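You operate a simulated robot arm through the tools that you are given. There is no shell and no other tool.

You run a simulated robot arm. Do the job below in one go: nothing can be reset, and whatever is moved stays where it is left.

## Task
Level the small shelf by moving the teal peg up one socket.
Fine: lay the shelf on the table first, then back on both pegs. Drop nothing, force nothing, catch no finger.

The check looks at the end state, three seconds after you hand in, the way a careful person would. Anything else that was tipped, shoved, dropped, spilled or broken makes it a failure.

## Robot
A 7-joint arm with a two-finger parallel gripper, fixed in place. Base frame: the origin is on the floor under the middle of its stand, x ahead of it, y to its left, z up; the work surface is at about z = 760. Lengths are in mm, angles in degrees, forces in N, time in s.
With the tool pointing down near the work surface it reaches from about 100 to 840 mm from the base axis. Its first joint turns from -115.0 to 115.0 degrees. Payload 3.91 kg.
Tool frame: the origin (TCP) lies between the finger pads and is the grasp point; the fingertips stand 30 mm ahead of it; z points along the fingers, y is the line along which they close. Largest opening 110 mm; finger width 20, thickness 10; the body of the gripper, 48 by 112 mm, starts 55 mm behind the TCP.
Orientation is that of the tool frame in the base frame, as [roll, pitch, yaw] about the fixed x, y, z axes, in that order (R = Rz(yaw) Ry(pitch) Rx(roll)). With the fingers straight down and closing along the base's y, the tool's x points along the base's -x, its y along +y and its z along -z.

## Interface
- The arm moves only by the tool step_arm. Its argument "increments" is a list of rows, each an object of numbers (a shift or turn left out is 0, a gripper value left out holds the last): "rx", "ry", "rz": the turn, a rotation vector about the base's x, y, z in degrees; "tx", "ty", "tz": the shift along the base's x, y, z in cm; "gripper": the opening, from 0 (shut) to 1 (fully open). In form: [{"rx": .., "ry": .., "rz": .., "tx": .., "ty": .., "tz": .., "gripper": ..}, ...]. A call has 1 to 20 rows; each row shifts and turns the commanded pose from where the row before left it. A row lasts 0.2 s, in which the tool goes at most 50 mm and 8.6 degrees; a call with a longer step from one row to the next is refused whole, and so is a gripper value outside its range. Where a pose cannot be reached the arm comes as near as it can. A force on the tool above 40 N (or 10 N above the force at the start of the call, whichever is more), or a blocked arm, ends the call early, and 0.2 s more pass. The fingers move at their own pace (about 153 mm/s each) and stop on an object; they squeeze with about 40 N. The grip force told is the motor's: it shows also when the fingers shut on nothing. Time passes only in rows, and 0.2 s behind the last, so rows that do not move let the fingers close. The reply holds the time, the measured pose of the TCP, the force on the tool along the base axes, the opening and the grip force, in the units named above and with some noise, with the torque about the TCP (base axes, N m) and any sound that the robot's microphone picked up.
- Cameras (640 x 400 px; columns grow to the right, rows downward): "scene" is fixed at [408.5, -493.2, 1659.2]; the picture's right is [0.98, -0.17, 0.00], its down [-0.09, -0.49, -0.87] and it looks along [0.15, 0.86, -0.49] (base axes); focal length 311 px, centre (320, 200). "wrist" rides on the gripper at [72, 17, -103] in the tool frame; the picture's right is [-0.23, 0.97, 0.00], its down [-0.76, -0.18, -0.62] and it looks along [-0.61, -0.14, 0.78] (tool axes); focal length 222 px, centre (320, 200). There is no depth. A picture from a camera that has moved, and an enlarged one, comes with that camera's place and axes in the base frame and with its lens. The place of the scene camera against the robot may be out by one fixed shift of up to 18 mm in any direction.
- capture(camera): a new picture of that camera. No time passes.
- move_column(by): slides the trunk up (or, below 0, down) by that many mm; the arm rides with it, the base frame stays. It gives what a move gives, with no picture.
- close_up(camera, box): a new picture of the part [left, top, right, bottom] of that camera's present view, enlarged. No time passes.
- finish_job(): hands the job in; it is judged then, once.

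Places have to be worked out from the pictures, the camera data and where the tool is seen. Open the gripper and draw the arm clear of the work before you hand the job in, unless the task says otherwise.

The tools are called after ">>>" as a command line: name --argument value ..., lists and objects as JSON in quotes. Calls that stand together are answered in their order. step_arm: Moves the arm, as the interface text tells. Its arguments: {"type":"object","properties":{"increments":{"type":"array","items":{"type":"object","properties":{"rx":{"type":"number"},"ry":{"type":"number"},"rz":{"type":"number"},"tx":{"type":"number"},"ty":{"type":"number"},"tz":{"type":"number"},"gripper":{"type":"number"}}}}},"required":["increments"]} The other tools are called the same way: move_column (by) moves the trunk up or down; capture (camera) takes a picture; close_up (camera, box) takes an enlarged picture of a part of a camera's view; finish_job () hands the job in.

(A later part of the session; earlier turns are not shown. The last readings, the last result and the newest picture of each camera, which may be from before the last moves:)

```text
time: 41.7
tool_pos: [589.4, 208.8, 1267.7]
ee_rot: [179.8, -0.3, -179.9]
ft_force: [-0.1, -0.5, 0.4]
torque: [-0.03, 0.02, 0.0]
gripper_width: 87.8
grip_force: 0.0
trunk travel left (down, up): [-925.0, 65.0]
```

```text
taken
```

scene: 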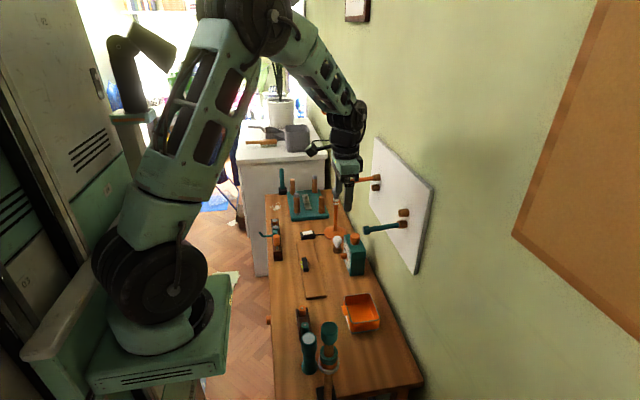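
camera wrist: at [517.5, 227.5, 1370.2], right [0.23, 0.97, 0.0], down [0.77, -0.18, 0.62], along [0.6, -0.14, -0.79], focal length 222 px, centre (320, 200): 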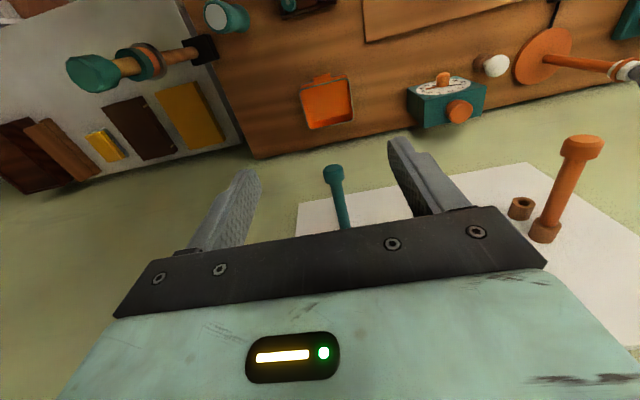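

>>> close_up --camera "wrist" --box '[290, 140, 410, 235]'

>>> close_up --camera "wrist" --box '[490, 120, 630, 250]'

>>> close_up --camera "scene" --box '[340, 160, 430, 250]'

```text
4.21 times, centred on (350, 188) of wrist
camera zoom: at [517.5, 227.5, 1370.2], right [0.23, 0.97, 0.0], down [0.77, -0.18, 0.62], along [0.6, -0.14, -0.79], focal length 935 px, centre (194, 253)
```

zoom: 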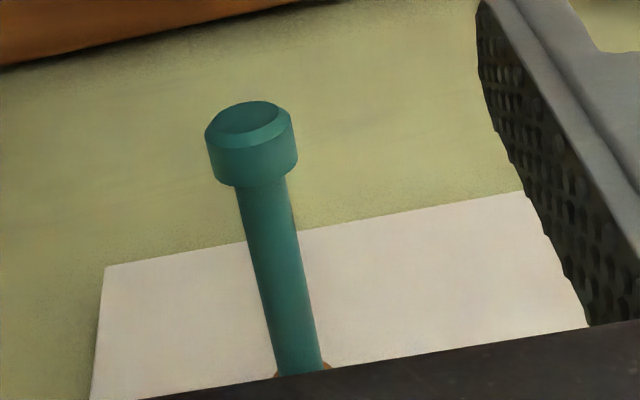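

```text
3.08 times, centred on (560, 185) of wrist
camera zoom: at [517.5, 227.5, 1370.2], right [0.23, 0.97, 0.0], down [0.77, -0.18, 0.62], along [0.6, -0.14, -0.79], focal length 684 px, centre (-418, 246)
```

zoom: 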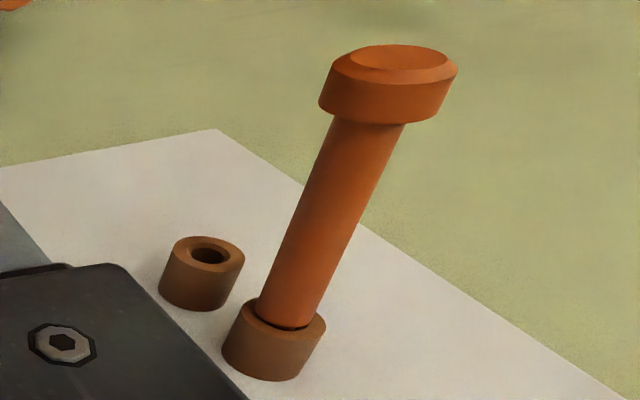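

```text
4.44 times, centred on (385, 205) of scene
camera zoom: at [408.5, -493.2, 1659.2], right [0.98, -0.17, 0.0], down [-0.09, -0.49, -0.87], along [0.15, 0.86, -0.49], focal length 1384 px, centre (31, 178)
```

zoom: 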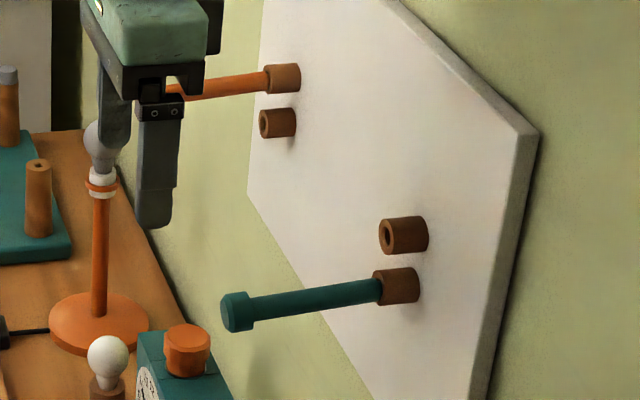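

Both rows of sockets come out 40 mm apart: holes near z 1138.5 and 1178.5, y 210 and 450, x 764. The teal head spans x 659–676, centre about [667, 210.5, 1129.5], roughly 25 mm across. I go right above the head to check alignment.

>>> step_arm --increments '[{"tx": 2, "tz": -1, "gripper": 0.55}, {"tx": 2.3, "ty": 0.1, "tz": -1.5}, {"tx": 2, "ty": 0.1, "tz": -1.5, "ry": 0.1}, {"tx": 1.5, "tz": -1.5, "ry": 0.1}, {"tz": -1.5}, {"tz": -1}, {}]'

>>> close_up --camera "wrist" --box '[220, 90, 420, 215]'

>>> close_up --camera "scene" --box '[335, 150, 435, 250]'

```text
time: 43.3
tool_pos: [666.8, 210.4, 1187.0]
ee_rot: [179.8, -0.5, 180.0]
ft_force: [0.9, -0.5, 1.3]
torque: [0.02, 0.02, 0.0]
gripper_width: 60.5
grip_force: 0.1
trunk travel left (down, up): [-925.0, 65.0]
```

```text
3.20 times, centred on (320, 152) of wrist
camera zoom: at [596.6, 228.4, 1289.2], right [0.23, 0.97, 0.0], down [0.77, -0.18, 0.62], along [0.6, -0.14, -0.79], focal length 711 px, centre (320, 352)
```

zoom: 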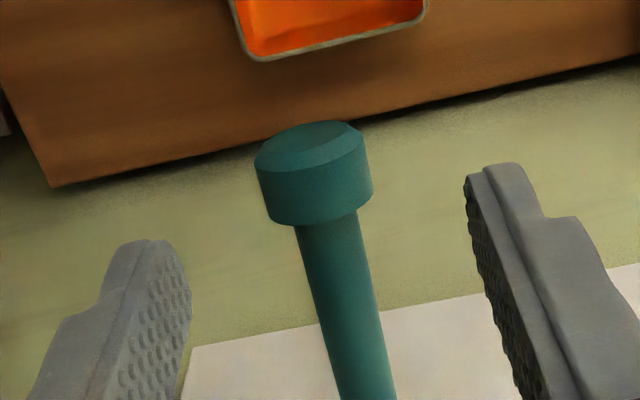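

```text
4.00 times, centred on (385, 200) of scene
camera zoom: at [408.5, -493.2, 1659.2], right [0.98, -0.17, 0.0], down [-0.09, -0.49, -0.87], along [0.15, 0.86, -0.49], focal length 1246 px, centre (60, 200)
```

zoom: 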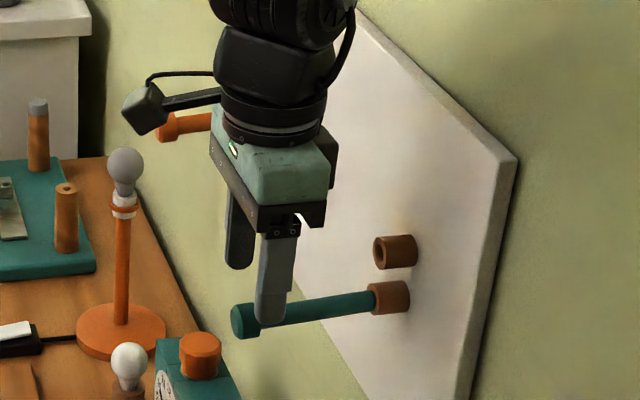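

The fingers straddle the head evenly (head y≈210.8, TCP y≈210.4). I correct the half-degree tilt and go down to the head.

>>> step_arm --increments '[{"tz": -1, "ry": -0.2}, {"tz": -1.5, "ry": -0.2}, {"tz": -1.5}, {"tz": -1.0}, {"tz": -0.7}, {}]'

>>> close_up --camera "wrist" --box '[220, 90, 420, 215]'

>>> close_up --camera "scene" --box '[335, 150, 435, 250]'

```text
time: 44.7
tool_pos: [667.1, 213.1, 1129.9]
ee_rot: [179.8, 0.0, 180.0]
ft_force: [0.4, 0.0, 0.4]
torque: [0.0, -0.03, 0.02]
gripper_width: 60.3
grip_force: 0.1
trunk travel left (down, up): [-925.0, 65.0]
```

```text
3.20 times, centred on (320, 152) of wrist
camera zoom: at [595.5, 229.9, 1232.4], right [0.23, 0.97, 0.0], down [0.76, -0.18, 0.62], along [0.61, -0.14, -0.78], focal length 711 px, centre (320, 352)
```

zoom: 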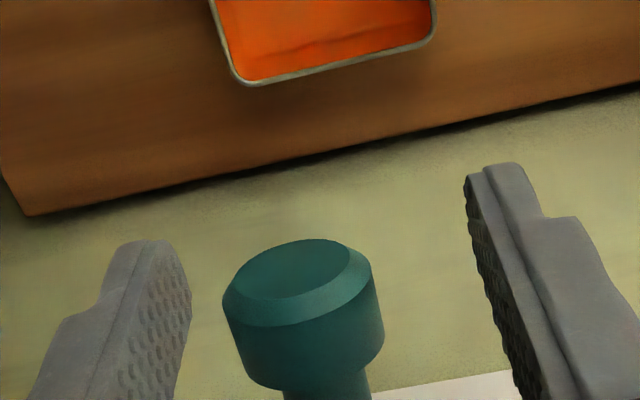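

```text
4.00 times, centred on (385, 200) of scene
camera zoom: at [408.5, -493.2, 1659.2], right [0.98, -0.17, 0.0], down [-0.09, -0.49, -0.87], along [0.15, 0.86, -0.49], focal length 1246 px, centre (60, 200)
```

zoom: 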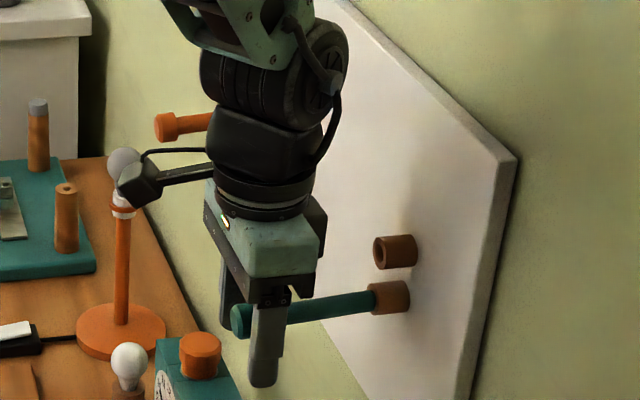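

By the picture the head lies about 1.5 mm to −y of the finger centre. I shift by that and close slowly.

>>> step_arm --increments '[{"ty": -0.15}, {"gripper": 0.4}, {"gripper": 0.32}, {"gripper": 0.29}, {"gripper": 0.27}, {"gripper": 0.255}, {"gripper": 0.245}, {"gripper": 0.235}, {"gripper": 0.225}, {"gripper": 0.21}, {"gripper": 0.18}, {}]'

>>> close_up --camera "wrist" --box '[220, 90, 420, 215]'

>>> close_up --camera "scene" --box '[335, 150, 435, 250]'

```text
time: 47.3
tool_pos: [666.5, 209.8, 1129.2]
ee_rot: [179.8, -0.1, 180.0]
ft_force: [-0.6, -2.7, -0.1]
torque: [0.04, -0.01, -0.28]
gripper_width: 22.9
grip_force: 39.6
trunk travel left (down, up): [-925.0, 65.0]
```

```text
3.20 times, centred on (320, 152) of wrist
camera zoom: at [595.9, 228.1, 1232.3], right [0.23, 0.97, 0.0], down [0.76, -0.18, 0.62], along [0.61, -0.14, -0.78], focal length 711 px, centre (320, 352)
```

zoom: 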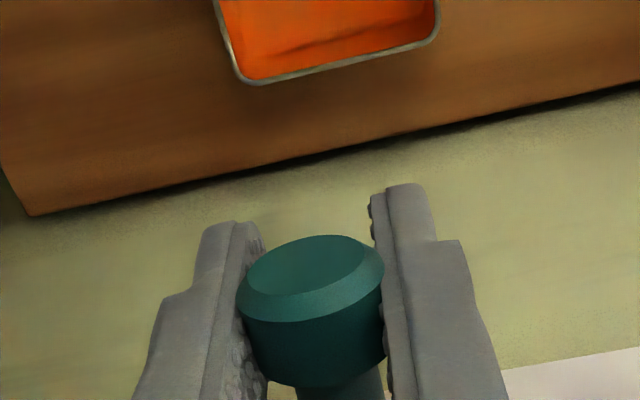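

```text
4.00 times, centred on (385, 200) of scene
camera zoom: at [408.5, -493.2, 1659.2], right [0.98, -0.17, 0.0], down [-0.09, -0.49, -0.87], along [0.15, 0.86, -0.49], focal length 1246 px, centre (60, 200)
```

zoom: 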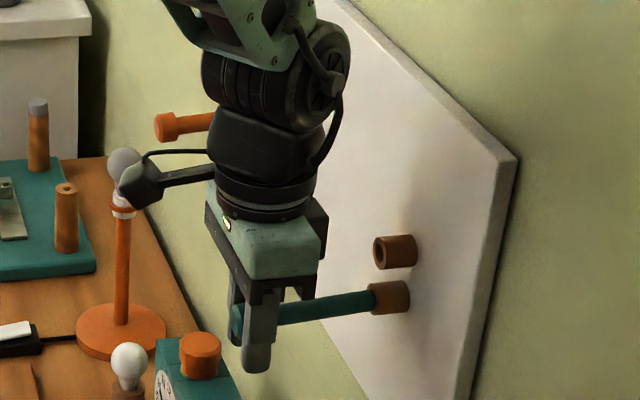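

Gripped at 22.9 mm. A −2.7 N side force at the socket says I hold the peg about a millimetre too far to +y, so I ease that off before pulling.

>>> step_arm --increments '[{"ty": -0.08}, {}]'

```text
time: 47.9
tool_pos: [666.6, 210.4, 1130.9]
ee_rot: [179.7, -0.2, -179.8]
ft_force: [-0.1, -0.5, -1.8]
torque: [0.0, 0.13, -0.05]
gripper_width: 22.4
grip_force: 40.0
trunk travel left (down, up): [-925.0, 65.0]
```

Side load gone. I pull straight out along −x, slowly, watching forces.

>>> step_arm --increments '[{"tx": -0.2}, {"tx": -0.3}, {"tx": -0.5}, {}]'

>>> close_up --camera "scene" --box '[335, 150, 435, 250]'

```text
time: 48.9
tool_pos: [657.7, 210.1, 1129.3]
ee_rot: [179.7, 0.0, -179.9]
ft_force: [0.7, -0.2, -0.7]
torque: [-0.07, 0.16, -0.05]
gripper_width: 22.7
grip_force: 40.5
trunk travel left (down, up): [-925.0, 65.0]
```

```text
4.00 times, centred on (385, 200) of scene
camera zoom: at [408.5, -493.2, 1659.2], right [0.98, -0.17, 0.0], down [-0.09, -0.49, -0.87], along [0.15, 0.86, -0.49], focal length 1246 px, centre (60, 200)
```

zoom: 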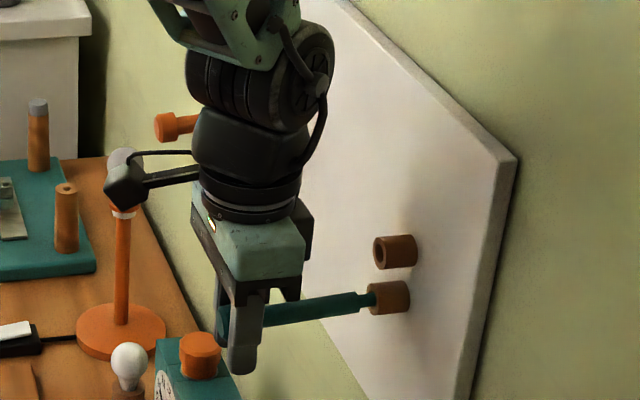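

The peg slides freely. It has a thinner tenon behind a shoulder, so the shoulder sets its depth. I keep pulling.

>>> step_arm --increments '[{"tx": -0.5}, {"tx": -0.5}, {"tx": -0.5}, {}]'

>>> close_up --camera "scene" --box '[335, 150, 435, 250]'

```text
time: 49.9
tool_pos: [642.3, 209.1, 1128.8]
ee_rot: [179.8, -0.1, 179.9]
ft_force: [-0.5, 0.7, 0.1]
torque: [0.01, 0.0, -0.01]
gripper_width: 22.4
grip_force: 39.6
trunk travel left (down, up): [-925.0, 65.0]
```

```text
4.00 times, centred on (385, 200) of scene
camera zoom: at [408.5, -493.2, 1659.2], right [0.98, -0.17, 0.0], down [-0.09, -0.49, -0.87], along [0.15, 0.86, -0.49], focal length 1246 px, centre (60, 200)
```

zoom: 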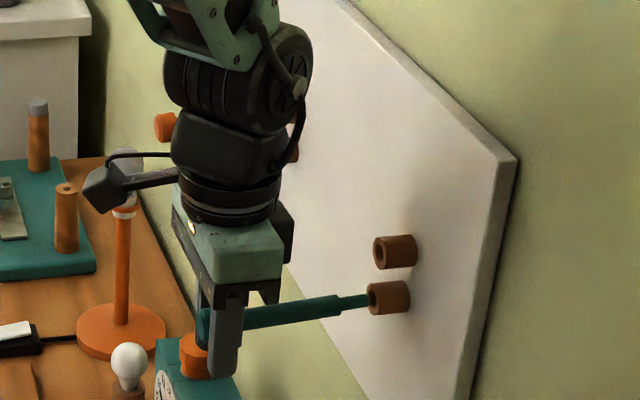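

The tenon is just at the mouth, with no force on it. I draw back 20 mm more, then raise it toward the upper socket.

>>> step_arm --increments '[{"tx": -0.5}, {"tx": -0.8}, {"tx": -0.7}, {"tz": 0.5}, {"tz": 1.0}, {"tz": 1.5}, {"tz": 1.0}, {}]'

>>> close_up --camera "scene" --box '[335, 150, 425, 240]'

>>> capture --camera "wrist"

```text
time: 51.7
tool_pos: [622.5, 208.9, 1170.4]
ee_rot: [179.9, -0.1, 180.0]
ft_force: [0.3, -0.4, -0.9]
torque: [0.04, -0.03, 0.0]
gripper_width: 22.6
grip_force: 40.3
trunk travel left (down, up): [-925.0, 65.0]
```

```text
4.44 times, centred on (380, 195) of scene
camera zoom: at [408.5, -493.2, 1659.2], right [0.98, -0.17, 0.0], down [-0.09, -0.49, -0.87], along [0.15, 0.86, -0.49], focal length 1384 px, centre (53, 222)
```

zoom: 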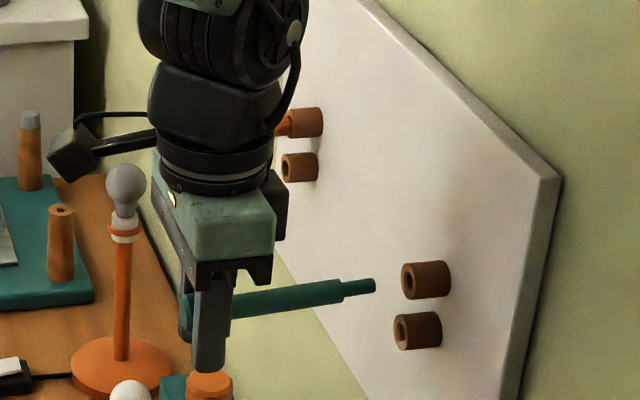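

```text
taken
camera wrist: at [551.0, 226.7, 1272.5], right [0.23, 0.97, 0.0], down [0.76, -0.18, 0.62], along [0.61, -0.14, -0.78], focal length 222 px, centre (320, 200)
```

wrist: 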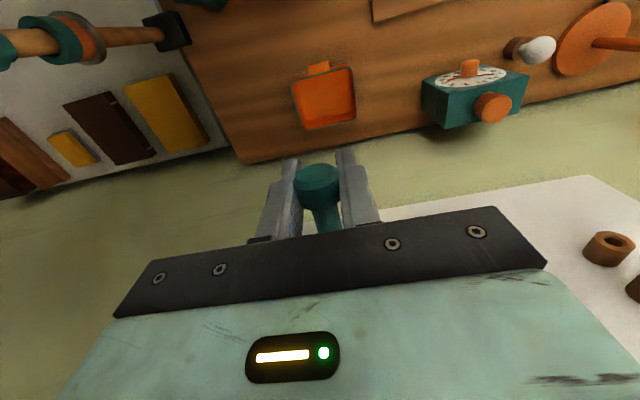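

The peg hangs free, about 3.7° head-down by the picture slope, and the tenon is roughly 25 mm long. I turn it level and raise it to keep the tip at the upper hole's height.

>>> step_arm --increments '[{"ry": 1.2, "tz": 0.25}, {"ry": 1.2, "tz": 0.25}, {"ry": 1.1, "tz": 0.24}, {}]'

>>> close_up --camera "scene" --box '[355, 175, 415, 225]'

```text
time: 52.7
tool_pos: [622.5, 209.8, 1177.7]
ee_rot: [179.8, -3.5, -180.0]
ft_force: [-0.2, 0.0, 0.8]
torque: [0.01, -0.02, -0.03]
gripper_width: 22.7
grip_force: 40.1
trunk travel left (down, up): [-925.0, 65.0]
```

```text
8.00 times, centred on (385, 200) of scene
camera zoom: at [408.5, -493.2, 1659.2], right [0.98, -0.17, 0.0], down [-0.09, -0.49, -0.87], along [0.15, 0.86, -0.49], focal length 2491 px, centre (-200, 200)
```

zoom: 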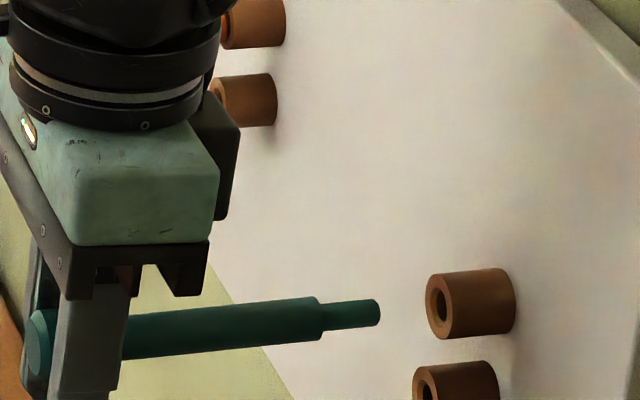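

Peg and boss axes are parallel in the picture, and the tip's line meets the hole centre. The gap is about 24 mm; hole about 12 mm, tenon about 10 mm. I advance 20 mm and check again.

>>> step_arm --increments '[{"tx": 0.5}, {"tx": 0.6}, {"tx": 0.6}, {"tx": 0.3}, {}]'

>>> close_up --camera "scene" --box '[370, 180, 410, 220]'

```text
time: 53.9
tool_pos: [641.9, 210.9, 1176.8]
ee_rot: [179.9, -3.6, -179.9]
ft_force: [-0.4, -0.8, -0.3]
torque: [0.06, -0.01, 0.0]
gripper_width: 22.6
grip_force: 39.9
trunk travel left (down, up): [-925.0, 65.0]
```

```text
10.00 times, centred on (390, 200) of scene
camera zoom: at [408.5, -493.2, 1659.2], right [0.98, -0.17, 0.0], down [-0.09, -0.49, -0.87], along [0.15, 0.86, -0.49], focal length 3114 px, centre (-380, 200)
```

zoom: 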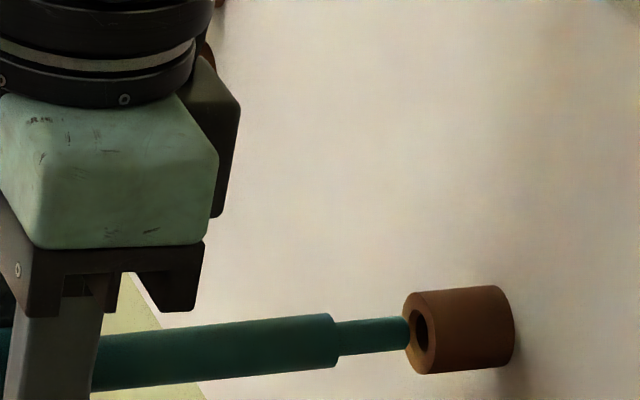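

The tip stands about 4 mm before the hole and in line with it. I feed in slowly, watching for any force.

>>> step_arm --increments '[{"tx": 0.2}, {"tx": 0.2}, {"tx": 0.2}, {"tx": 0.2}, {}]'

>>> close_up --camera "scene" --box '[370, 180, 410, 220]'

```text
time: 55.1
tool_pos: [648.7, 210.5, 1178.1]
ee_rot: [179.8, -3.6, -179.9]
ft_force: [0.1, 2.3, -3.8]
torque: [-0.04, 0.44, 0.25]
gripper_width: 22.5
grip_force: 39.9
trunk travel left (down, up): [-925.0, 65.0]
```

```text
10.00 times, centred on (390, 200) of scene
camera zoom: at [408.5, -493.2, 1659.2], right [0.98, -0.17, 0.0], down [-0.09, -0.49, -0.87], along [0.15, 0.86, -0.49], focal length 3114 px, centre (-380, 200)
```

zoom: 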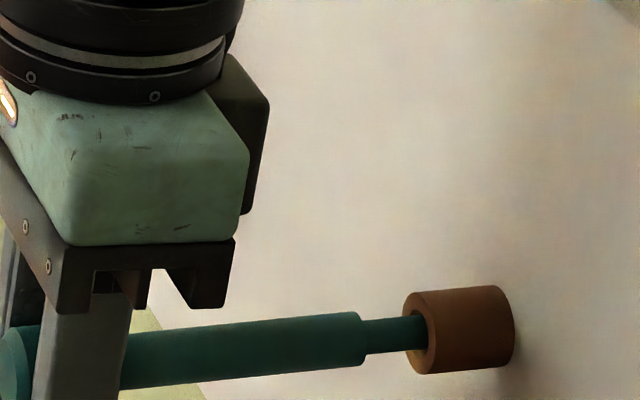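

The tenon has entered, but the rim presses the tip down and to +y: the peg is about 1–2 mm high and a bit to −y. I correct before going further.

>>> step_arm --increments '[{"tz": -0.1, "ty": 0.06}, {"tz": -0.05}, {}]'

```text
time: 55.9
tool_pos: [650.1, 211.0, 1176.0]
ee_rot: [179.8, -3.6, -180.0]
ft_force: [0.2, -0.4, 0.9]
torque: [0.01, 0.03, 0.0]
gripper_width: 22.5
grip_force: 39.6
trunk travel left (down, up): [-925.0, 65.0]
```

Free again. I continue feeding in.

>>> step_arm --increments '[{"tz": -0.03, "tx": 0.2}, {"tx": 0.2}, {"tx": 0.2}, {}]'

```text
time: 56.9
tool_pos: [656.6, 210.4, 1175.2]
ee_rot: [179.8, -3.6, 180.0]
ft_force: [-0.1, 1.2, 1.3]
torque: [0.03, -0.24, 0.07]
gripper_width: 22.6
grip_force: 40.4
trunk travel left (down, up): [-925.0, 65.0]
```

>>> step_arm --increments '[{"tz": 0.05, "ty": 0.03}, {"tx": 0.2}, {"tx": 0.2}, {}]'

>>> close_up --camera "scene" --box '[370, 180, 410, 220]'

```text
time: 57.9
tool_pos: [660.8, 211.1, 1174.9]
ee_rot: [179.8, -3.6, -180.0]
ft_force: [-1.7, -3.2, 0.4]
torque: [-0.01, -0.01, -0.26]
gripper_width: 22.3
grip_force: 40.1
trunk travel left (down, up): [-925.0, 65.0]
```

```text
10.00 times, centred on (390, 200) of scene
camera zoom: at [408.5, -493.2, 1659.2], right [0.98, -0.17, 0.0], down [-0.09, -0.49, -0.87], along [0.15, 0.86, -0.49], focal length 3114 px, centre (-380, 200)
```

zoom: 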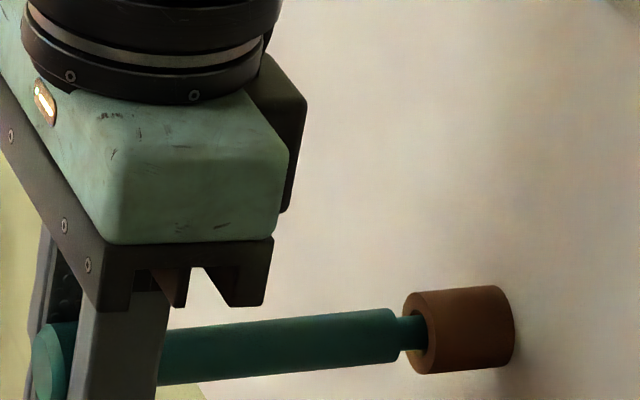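

The side force now comes from the mouth the other way, so the peg is yawed slightly relative to the hole (the board is turned about 0.7°). I turn the tool +0.5° and shift to follow.

>>> step_arm --increments '[{"rz": 0.5, "ty": -0.15}, {}]'

```text
time: 58.5
tool_pos: [659.9, 210.3, 1176.4]
ee_rot: [179.7, -3.6, -179.3]
ft_force: [0.9, -1.1, 0.1]
torque: [-0.03, -0.02, -0.17]
gripper_width: 22.5
grip_force: 40.4
trunk travel left (down, up): [-925.0, 65.0]
```

>>> step_arm --increments '[{"ty": -0.05}, {"tx": 0.15}, {"tx": 0.15}, {}]'

```text
time: 59.5
tool_pos: [663.3, 209.0, 1176.5]
ee_rot: [179.8, -3.6, -179.4]
ft_force: [0.2, 0.1, 0.0]
torque: [0.03, -0.03, -0.03]
gripper_width: 23.9
grip_force: 39.7
trunk travel left (down, up): [-925.0, 65.0]
```

Forces are zero and about 4 mm remain to the shoulder. I feed on.

>>> step_arm --increments '[{"tx": 0.1}, {"tx": 0.1}, {}]'

>>> close_up --camera "scene" --box '[370, 180, 410, 220]'

```text
time: 60.3
tool_pos: [665.2, 209.0, 1175.7]
ee_rot: [179.8, -3.6, -179.5]
ft_force: [-0.8, 0.1, -0.5]
torque: [0.0, -0.03, -0.04]
gripper_width: 23.8
grip_force: 40.0
trunk travel left (down, up): [-925.0, 65.0]
```

```text
10.00 times, centred on (390, 200) of scene
camera zoom: at [408.5, -493.2, 1659.2], right [0.98, -0.17, 0.0], down [-0.09, -0.49, -0.87], along [0.15, 0.86, -0.49], focal length 3114 px, centre (-380, 200)
```

zoom: 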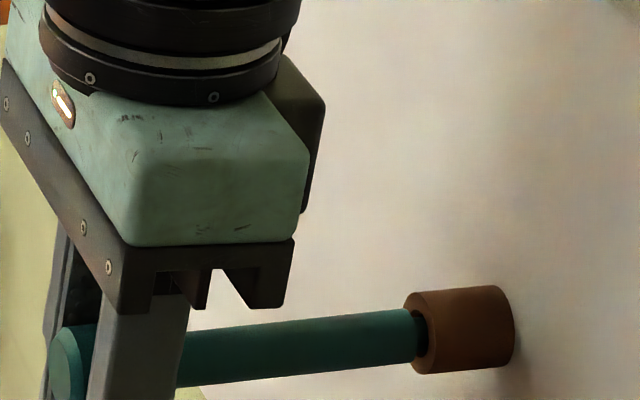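

>>> step_arm --increments '[{"tx": 0.1}, {"tx": 0.05}, {}]'

>>> close_up --camera "scene" --box '[370, 180, 410, 220]'

```text
time: 61.1
tool_pos: [667.8, 208.7, 1176.1]
ee_rot: [179.7, -3.7, -179.5]
ft_force: [0.5, 0.7, -1.1]
torque: [0.03, 0.03, 0.02]
gripper_width: 23.5
grip_force: 39.9
trunk travel left (down, up): [-925.0, 65.0]
```

```text
10.00 times, centred on (390, 200) of scene
camera zoom: at [408.5, -493.2, 1659.2], right [0.98, -0.17, 0.0], down [-0.09, -0.49, -0.87], along [0.15, 0.86, -0.49], focal length 3114 px, centre (-380, 200)
```

zoom: 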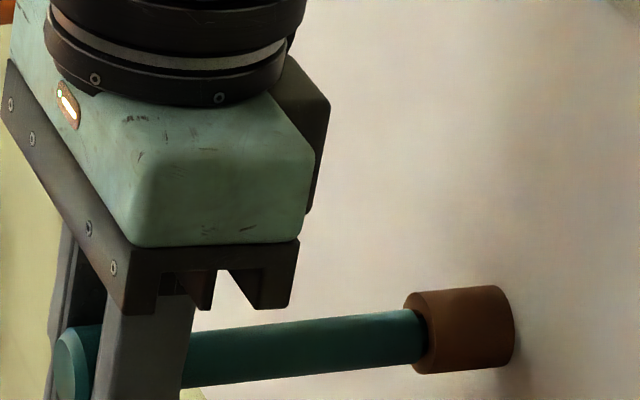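

>>> step_arm --increments '[{"tx": 0.1}, {}]'

```text
time: 61.7
tool_pos: [666.9, 208.6, 1175.5]
ee_rot: [179.7, -3.6, -179.5]
ft_force: [-0.2, 0.0, 0.1]
torque: [0.01, 0.04, -0.01]
gripper_width: 23.8
grip_force: 40.5
trunk travel left (down, up): [-925.0, 65.0]
```

>>> step_arm --increments '[{"tx": 0.1}, {}]'

>>> close_up --camera "scene" --box '[380, 190, 405, 215]'

```text
time: 62.3
tool_pos: [667.9, 207.9, 1176.3]
ee_rot: [179.7, -3.6, -179.5]
ft_force: [0.0, -0.2, -0.4]
torque: [0.0, 0.01, -0.01]
gripper_width: 23.7
grip_force: 40.1
trunk travel left (down, up): [-925.0, 65.0]
```

```text
16.00 times, centred on (392, 202) of scene
camera zoom: at [408.5, -493.2, 1659.2], right [0.98, -0.17, 0.0], down [-0.09, -0.49, -0.87], along [0.15, 0.86, -0.49], focal length 4983 px, centre (-840, 160)
```

zoom: 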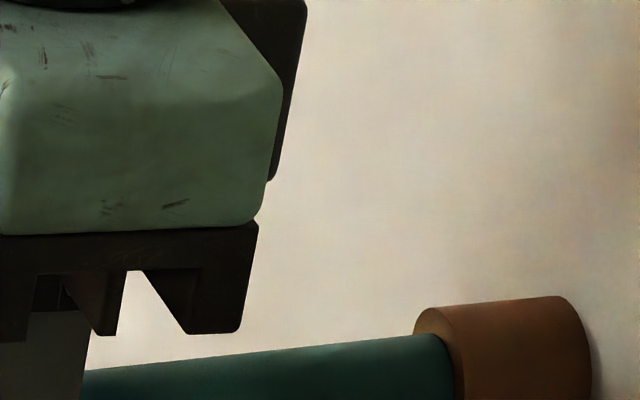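

>>> step_arm --increments '[{"tx": 0.07}, {}]'

```text
time: 62.9
tool_pos: [668.5, 208.6, 1176.6]
ee_rot: [179.8, -3.6, -179.5]
ft_force: [-0.7, -0.1, 0.1]
torque: [0.0, 0.01, 0.02]
gripper_width: 23.8
grip_force: 39.9
trunk travel left (down, up): [-925.0, 65.0]
```

>>> step_arm --increments '[{"tx": 0.07}, {}]'

>>> close_up --camera "scene" --box '[385, 200, 405, 215]'

```text
time: 63.5
tool_pos: [669.0, 209.3, 1176.4]
ee_rot: [179.8, -3.7, -179.4]
ft_force: [-4.1, -0.3, 0.8]
torque: [-0.06, -0.17, 0.0]
gripper_width: 24.0
grip_force: 40.1
trunk travel left (down, up): [-925.0, 65.0]
```

```text
16.00 times, centred on (395, 208) of scene
camera zoom: at [408.5, -493.2, 1659.2], right [0.98, -0.17, 0.0], down [-0.09, -0.49, -0.87], along [0.15, 0.86, -0.49], focal length 4983 px, centre (-880, 80)
```

zoom: 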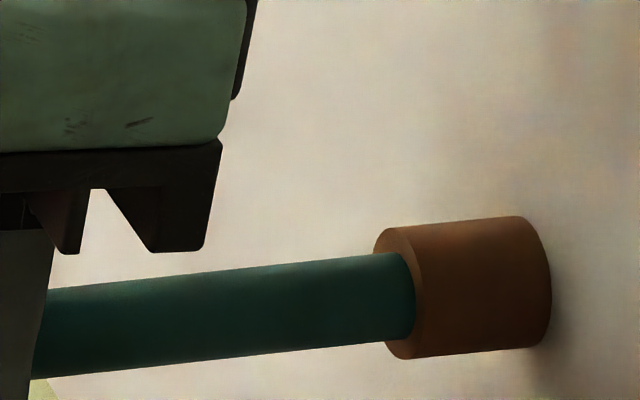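

Fx −4 N: the shoulder is seated on the boss of the upper socket. I now ease the head down into its natural resting droop, pivoting about the socket mouth, so nothing drops on release.

>>> step_arm --increments '[{"tx": -0.08}, {"ry": -1.2, "tz": -0.2}, {"ry": -1.2, "tz": -0.21}, {}]'

```text
time: 64.5
tool_pos: [668.6, 208.0, 1171.7]
ee_rot: [179.9, -1.1, -179.6]
ft_force: [-2.1, 1.5, 1.8]
torque: [-0.01, -0.15, 0.11]
gripper_width: 23.6
grip_force: 39.6
trunk travel left (down, up): [-925.0, 65.0]
```

>>> step_arm --increments '[{"ry": -0.7, "tz": -0.12, "ty": 0.04, "tx": -0.03}, {"ry": -0.5, "tz": -0.07}, {}]'

>>> close_up --camera "scene" --box '[345, 165, 415, 235]'

```text
time: 65.3
tool_pos: [668.9, 208.2, 1170.5]
ee_rot: [179.9, 0.0, -179.4]
ft_force: [-0.6, 0.7, -1.2]
torque: [-0.01, 0.09, 0.0]
gripper_width: 23.9
grip_force: 40.2
trunk travel left (down, up): [-925.0, 65.0]
```

```text
5.71 times, centred on (380, 200) of scene
camera zoom: at [408.5, -493.2, 1659.2], right [0.98, -0.17, 0.0], down [-0.09, -0.49, -0.87], along [0.15, 0.86, -0.49], focal length 1780 px, centre (-23, 200)
```

zoom: 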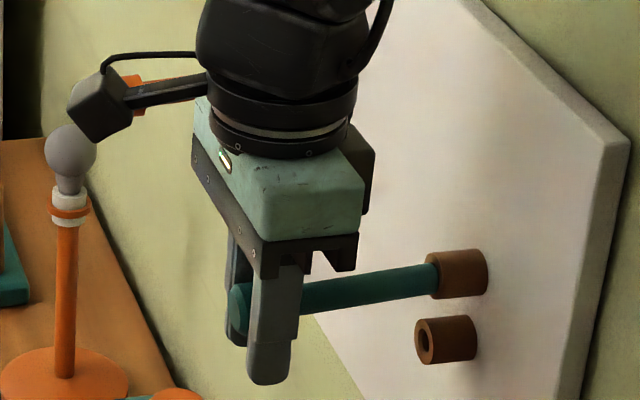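

The peg sits at its resting tilt (z 40 mm above where it was) with almost no force. I open slowly.

>>> step_arm --increments '[{"gripper": 0.225}, {"gripper": 0.24}, {"gripper": 0.26}, {"gripper": 0.3}, {"gripper": 0.4}, {"gripper": 0.55}, {}]'

>>> close_up --camera "scene" --box '[345, 165, 415, 235]'

>>> close_up --camera "wrist" --box '[220, 90, 420, 215]'

```text
time: 66.9
tool_pos: [669.1, 209.5, 1169.8]
ee_rot: [179.9, 0.0, -179.5]
ft_force: [0.2, 0.3, 0.1]
torque: [0.0, -0.03, -0.01]
gripper_width: 60.4
grip_force: 0.1
trunk travel left (down, up): [-925.0, 65.0]
```

```text
5.71 times, centred on (380, 200) of scene
camera zoom: at [408.5, -493.2, 1659.2], right [0.98, -0.17, 0.0], down [-0.09, -0.49, -0.87], along [0.15, 0.86, -0.49], focal length 1780 px, centre (-23, 200)
```

zoom: 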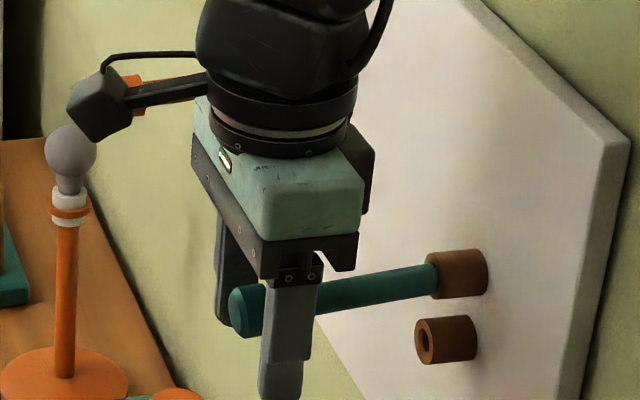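

```text
3.20 times, centred on (320, 152) of wrist
camera zoom: at [597.3, 226.1, 1272.4], right [0.22, 0.98, 0.0], down [0.76, -0.17, 0.62], along [0.61, -0.13, -0.78], focal length 711 px, centre (320, 352)
```

zoom: 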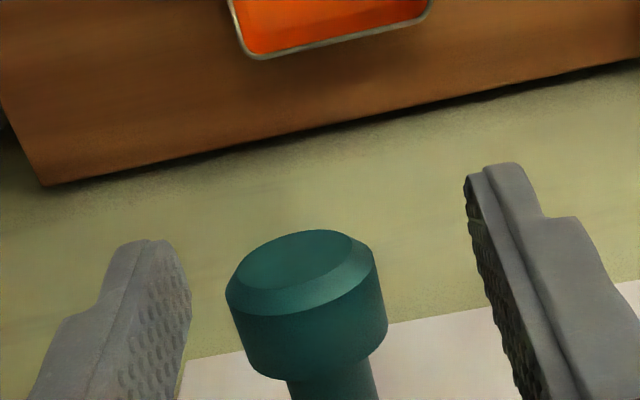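

The peg holds by itself in the upper socket. I rise straight up clear of it and look at both pegs.

>>> step_arm --increments '[{"tz": 0.8}, {"tz": 1.5}, {"tz": 2}, {"tz": 2, "rz": -0.5}, {"tz": 2}, {"tz": 1, "tx": -1}, {"tx": -2}, {"tx": -2}, {"tx": -2}, {"tx": -1}, {}]'

>>> capture --camera "wrist"

>>> close_up --camera "scene" --box '[335, 150, 445, 250]'

```text
time: 69.3
tool_pos: [588.6, 208.6, 1263.3]
ee_rot: [179.9, 0.0, 179.9]
ft_force: [-0.1, 0.3, -0.4]
torque: [0.01, 0.02, 0.01]
gripper_width: 60.5
grip_force: 0.1
trunk travel left (down, up): [-925.0, 65.0]
```

```text
taken
camera wrist: at [517.7, 226.3, 1365.0], right [0.23, 0.97, 0.0], down [0.76, -0.18, 0.62], along [0.61, -0.14, -0.78], focal length 222 px, centre (320, 200)
```

wrist: 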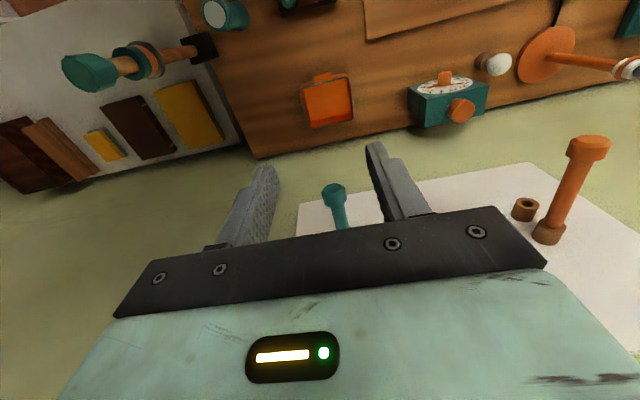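

```text
4.00 times, centred on (390, 200) of scene
camera zoom: at [408.5, -493.2, 1659.2], right [0.98, -0.17, 0.0], down [-0.09, -0.49, -0.87], along [0.15, 0.86, -0.49], focal length 1246 px, centre (40, 200)
```

zoom: 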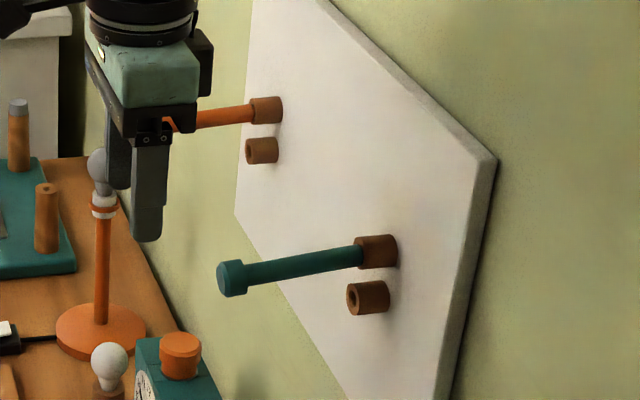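

Teal peg is now at the same height as the orange one. I go back over the shelf on the table, turning the tool to straddle it again.

>>> step_arm --increments '[{"rz": -7.5, "tx": -1, "ty": 1, "gripper": 0.86}, {"rz": -7.5, "tx": -1.5, "ty": 2}, {"rz": -7.5, "tx": -1.5, "ty": 2.5}, {"rz": -7.5, "tx": -1.2, "ty": 2.5}, {"rz": -7.5, "tx": -0.5, "ty": 2.5}, {"rz": -7.5, "ty": 2.5}, {"rz": -7.5, "ty": 2.5}, {"rz": -7.5, "ty": 2.5}, {"rz": -7.5, "ty": 2.5}, {"rz": -7.5, "ty": 2.5}, {"rz": -7.5, "ty": 2.5}, {"rz": -7.4, "ty": 1.5}, {"ty": 0.7}, {}]'

>>> move_column --by -300

>>> capture --camera "wrist"

>>> capture --camera "scene"

```text
time: 72.3
tool_pos: [532.5, 485.6, 1262.7]
ee_rot: [179.9, 0.0, 90.0]
ft_force: [-0.5, 0.1, 0.4]
torque: [-0.01, 0.01, -0.01]
gripper_width: 94.6
grip_force: 0.1
trunk travel left (down, up): [-925.0, 65.0]
```

```text
time: 75.3
tool_pos: [533.4, 486.1, 964.0]
ee_rot: [179.9, 0.1, 90.0]
ft_force: [0.3, -0.4, 0.8]
torque: [-0.03, 0.0, 0.06]
gripper_width: 94.8
grip_force: 0.2
trunk travel left (down, up): [-625.0, 365.0]
```

```text
taken
camera wrist: at [550.1, 559.7, 1065.6], right [0.97, -0.22, 0.0], down [-0.18, -0.76, 0.62], along [-0.14, -0.61, -0.78], focal length 222 px, centre (320, 200)
```

wrist: 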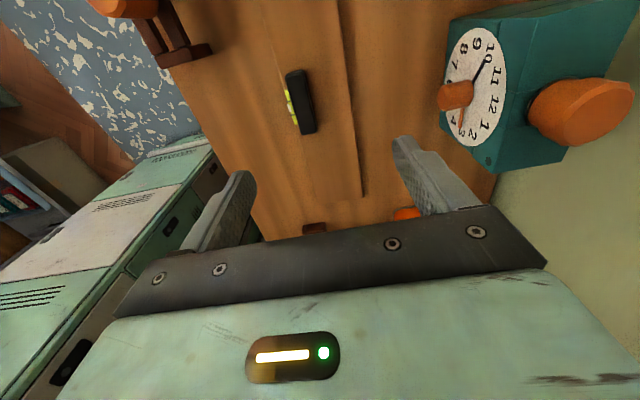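

```text
taken
```

scene: 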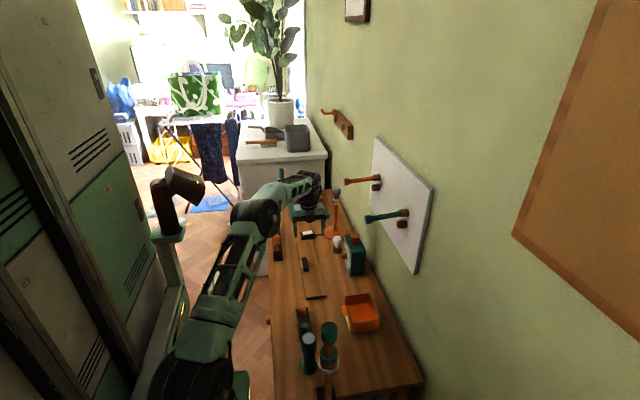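

Aligned over the shelf. I come down to 40 mm above it and check the straddle.

>>> step_arm --increments '[{"tz": -1.5}, {"tz": -2.5}, {"tz": -2.5}, {"tz": -2.5}, {"tz": -2}, {"tz": -1}, {}]'

>>> close_up --camera "wrist" --box '[180, 80, 460, 250]'

>>> close_up --camera "scene" --box '[280, 230, 350, 310]'

```text
time: 76.9
tool_pos: [533.3, 485.6, 843.0]
ee_rot: [179.9, 0.0, 90.1]
ft_force: [0.5, -0.4, -0.2]
torque: [0.03, 0.02, -0.02]
gripper_width: 94.7
grip_force: 0.2
trunk travel left (down, up): [-625.0, 365.0]
```

```text
2.29 times, centred on (320, 165) of wrist
camera zoom: at [550.2, 559.2, 944.9], right [0.97, -0.22, 0.0], down [-0.18, -0.76, 0.62], along [-0.14, -0.61, -0.78], focal length 508 px, centre (320, 280)
```

zoom: 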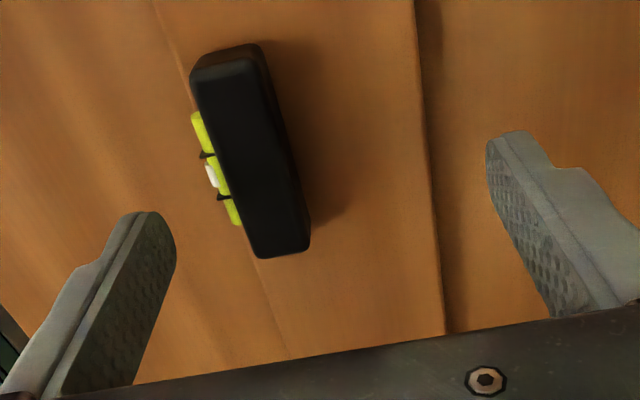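

```text
5.00 times, centred on (315, 270) of scene
camera zoom: at [408.5, -493.2, 1659.2], right [0.98, -0.17, 0.0], down [-0.09, -0.49, -0.87], along [0.15, 0.86, -0.49], focal length 1557 px, centre (345, -150)
```

zoom: 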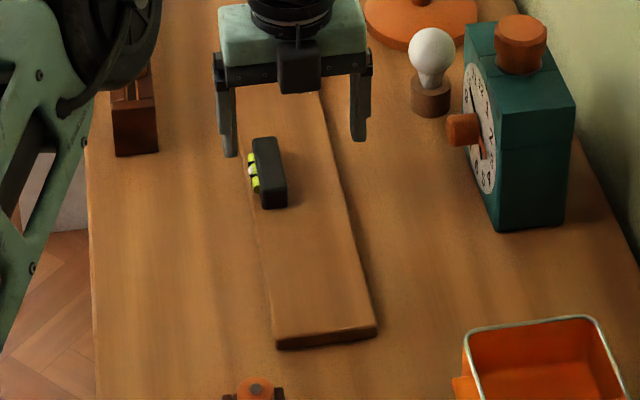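

The bubble is centred on the level table. The shelf centre is about 1.5 mm toward −x of the tool, so I correct that and go down beside its edges.

>>> step_arm --increments '[{"tx": -0.15, "tz": -1.2}, {"tz": -1.2}, {"tz": -1.0}, {"tz": -0.8}, {"tz": -0.4}, {"tz": -0.2}, {}]'

>>> close_up --camera "wrist" --box '[180, 80, 460, 250]'

>>> close_up --camera "scene" --box '[295, 250, 335, 300]'

```text
time: 78.5
tool_pos: [531.5, 485.9, 795.2]
ee_rot: [179.9, 0.0, 90.2]
ft_force: [-0.9, -0.6, 0.0]
torque: [-0.01, 0.01, 0.0]
gripper_width: 94.5
grip_force: 0.0
trunk travel left (down, up): [-625.0, 365.0]
```

```text
2.29 times, centred on (320, 165) of wrist
camera zoom: at [548.5, 559.7, 897.4], right [0.97, -0.22, 0.0], down [-0.18, -0.76, 0.62], along [-0.14, -0.61, -0.78], focal length 508 px, centre (320, 280)
```

zoom: 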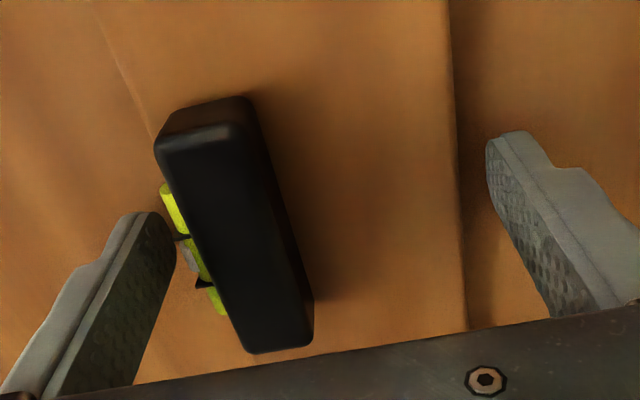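

```text
8.00 times, centred on (315, 275) of scene
camera zoom: at [408.5, -493.2, 1659.2], right [0.98, -0.17, 0.0], down [-0.09, -0.49, -0.87], along [0.15, 0.86, -0.49], focal length 2491 px, centre (360, -400)
```

zoom: 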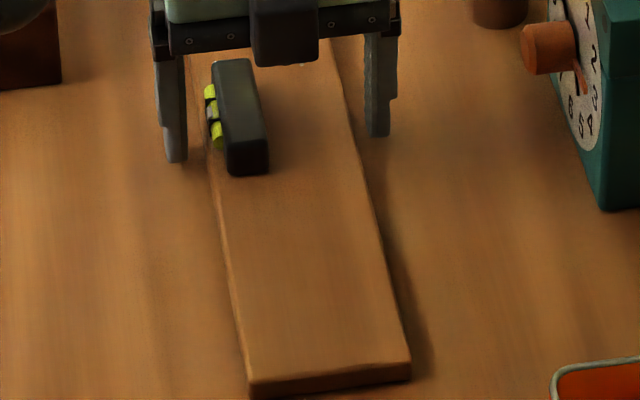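

>>> step_arm --increments '[{"tz": -0.1}, {"gripper": 0.8}, {"gripper": 0.77}, {"gripper": 0.75}, {"gripper": 0.735}, {"gripper": 0.72}, {"gripper": 0.71}, {"gripper": 0.7}, {"gripper": 0.68}, {"gripper": 0.64}, {"gripper": 0.6}, {}]'

>>> close_up --camera "scene" --box '[295, 250, 335, 300]'

```text
time: 81.1
tool_pos: [531.5, 486.0, 792.8]
ee_rot: [179.9, 0.0, 90.1]
ft_force: [1.5, 0.2, 1.1]
torque: [-0.06, -0.09, 0.01]
gripper_width: 77.4
grip_force: 40.3
trunk travel left (down, up): [-625.0, 365.0]
```

```text
8.00 times, centred on (315, 275) of scene
camera zoom: at [408.5, -493.2, 1659.2], right [0.98, -0.17, 0.0], down [-0.09, -0.49, -0.87], along [0.15, 0.86, -0.49], focal length 2491 px, centre (360, -400)
```

zoom: 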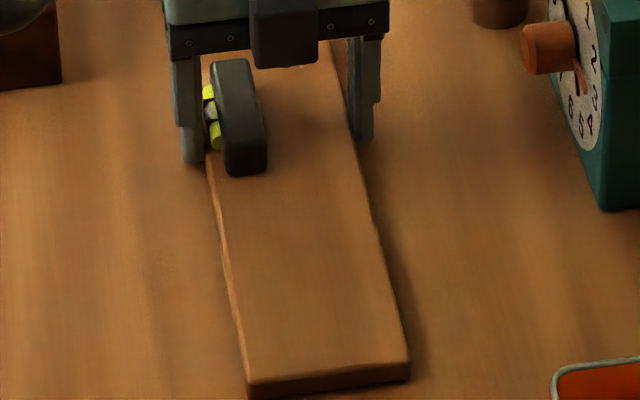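

Gripped, 77.4 mm wide with 40 N. I lift gently.

>>> step_arm --increments '[{"tz": 0.2}, {"tz": 0.5}, {"tz": 1.0}, {"tz": 1.5}, {"tz": 2}, {"tz": 2.5}, {"tz": 2.5}, {"tz": 2.5}, {"tz": 1.5}, {"tz": 0.8}, {}]'

>>> close_up --camera "scene" --box '[270, 190, 370, 310]'

>>> capture --camera "wrist"

```text
time: 83.5
tool_pos: [531.0, 485.2, 942.8]
ee_rot: [179.9, -0.1, 90.0]
ft_force: [0.6, 0.2, -2.8]
torque: [-0.01, -0.02, -0.01]
gripper_width: 77.6
grip_force: 40.3
trunk travel left (down, up): [-625.0, 365.0]
```

```text
3.33 times, centred on (320, 250) of scene
camera zoom: at [408.5, -493.2, 1659.2], right [0.98, -0.17, 0.0], down [-0.09, -0.49, -0.87], along [0.15, 0.86, -0.49], focal length 1038 px, centre (320, 33)
```

zoom: 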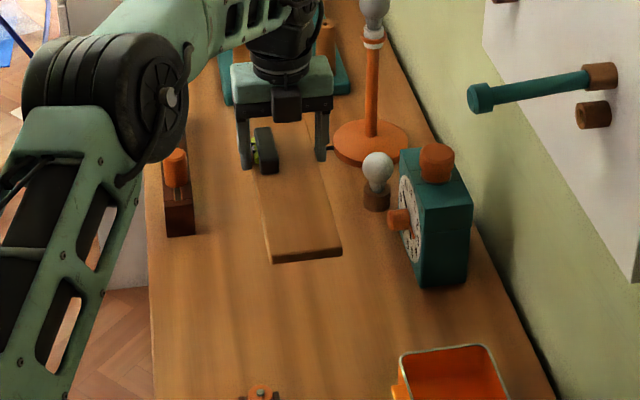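

```text
taken
camera wrist: at [548.6, 560.0, 1046.4], right [0.97, -0.22, 0.0], down [-0.18, -0.76, 0.62], along [-0.14, -0.61, -0.78], focal length 222 px, centre (320, 200)
```

wrist: 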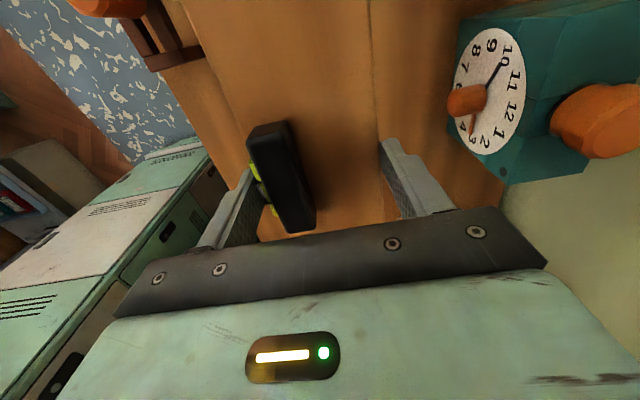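

The shelf hangs level, weight about 2.8 N. I raise the trunk, then carry it at a safe height to over the pegs (shelf centre to y≈330, x≈717), turned +0.7° to match the board.

>>> move_column --by 300

>>> step_arm --increments '[{"tz": 1.5}, {"tz": 2.0}, {"tz": 1.5, "ty": -1}, {"ty": -2}, {"ty": -2.5}, {"ty": -2.5}, {"ty": -2.5}, {"ty": -2, "tx": 1}, {"ty": -1.6, "tx": 2}, {"ty": -1, "tx": 2.5}, {"ty": -0.5, "tx": 2.5}, {"tx": 2.5}, {"tx": 2.5, "rz": 0.3}, {"tx": 2.5, "rz": 0.3}, {"tx": 1.7}, {"tx": 0.8}, {}]'

>>> capture --camera "wrist"

>>> close_up --camera "scene" --box '[335, 110, 445, 250]'

```text
time: 86.5
tool_pos: [529.9, 486.5, 1244.8]
ee_rot: [179.9, 0.0, 90.0]
ft_force: [0.5, 0.5, -2.4]
torque: [-0.04, 0.0, 0.02]
gripper_width: 77.5
grip_force: 39.4
trunk travel left (down, up): [-925.0, 65.0]
```

```text
time: 90.1
tool_pos: [711.7, 330.4, 1292.4]
ee_rot: [179.9, 0.0, 90.7]
ft_force: [-0.1, -0.3, -2.2]
torque: [0.0, 0.02, -0.02]
gripper_width: 77.6
grip_force: 40.3
trunk travel left (down, up): [-925.0, 65.0]
```

```text
taken
camera wrist: at [729.1, 404.6, 1395.4], right [0.98, -0.21, 0.0], down [-0.17, -0.76, 0.62], along [-0.13, -0.61, -0.78], focal length 222 px, centre (320, 200)
```

wrist: 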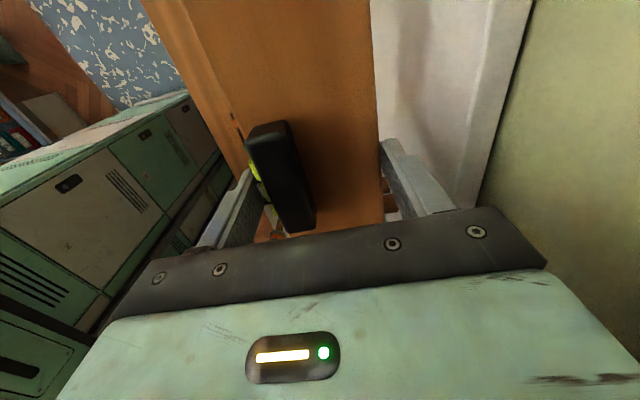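

```text
2.86 times, centred on (390, 180) of scene
camera zoom: at [408.5, -493.2, 1659.2], right [0.98, -0.17, 0.0], down [-0.09, -0.49, -0.87], along [0.15, 0.86, -0.49], focal length 890 px, centre (120, 257)
```

zoom: 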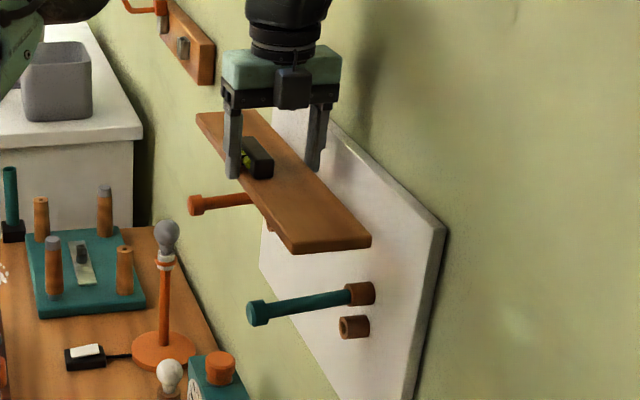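

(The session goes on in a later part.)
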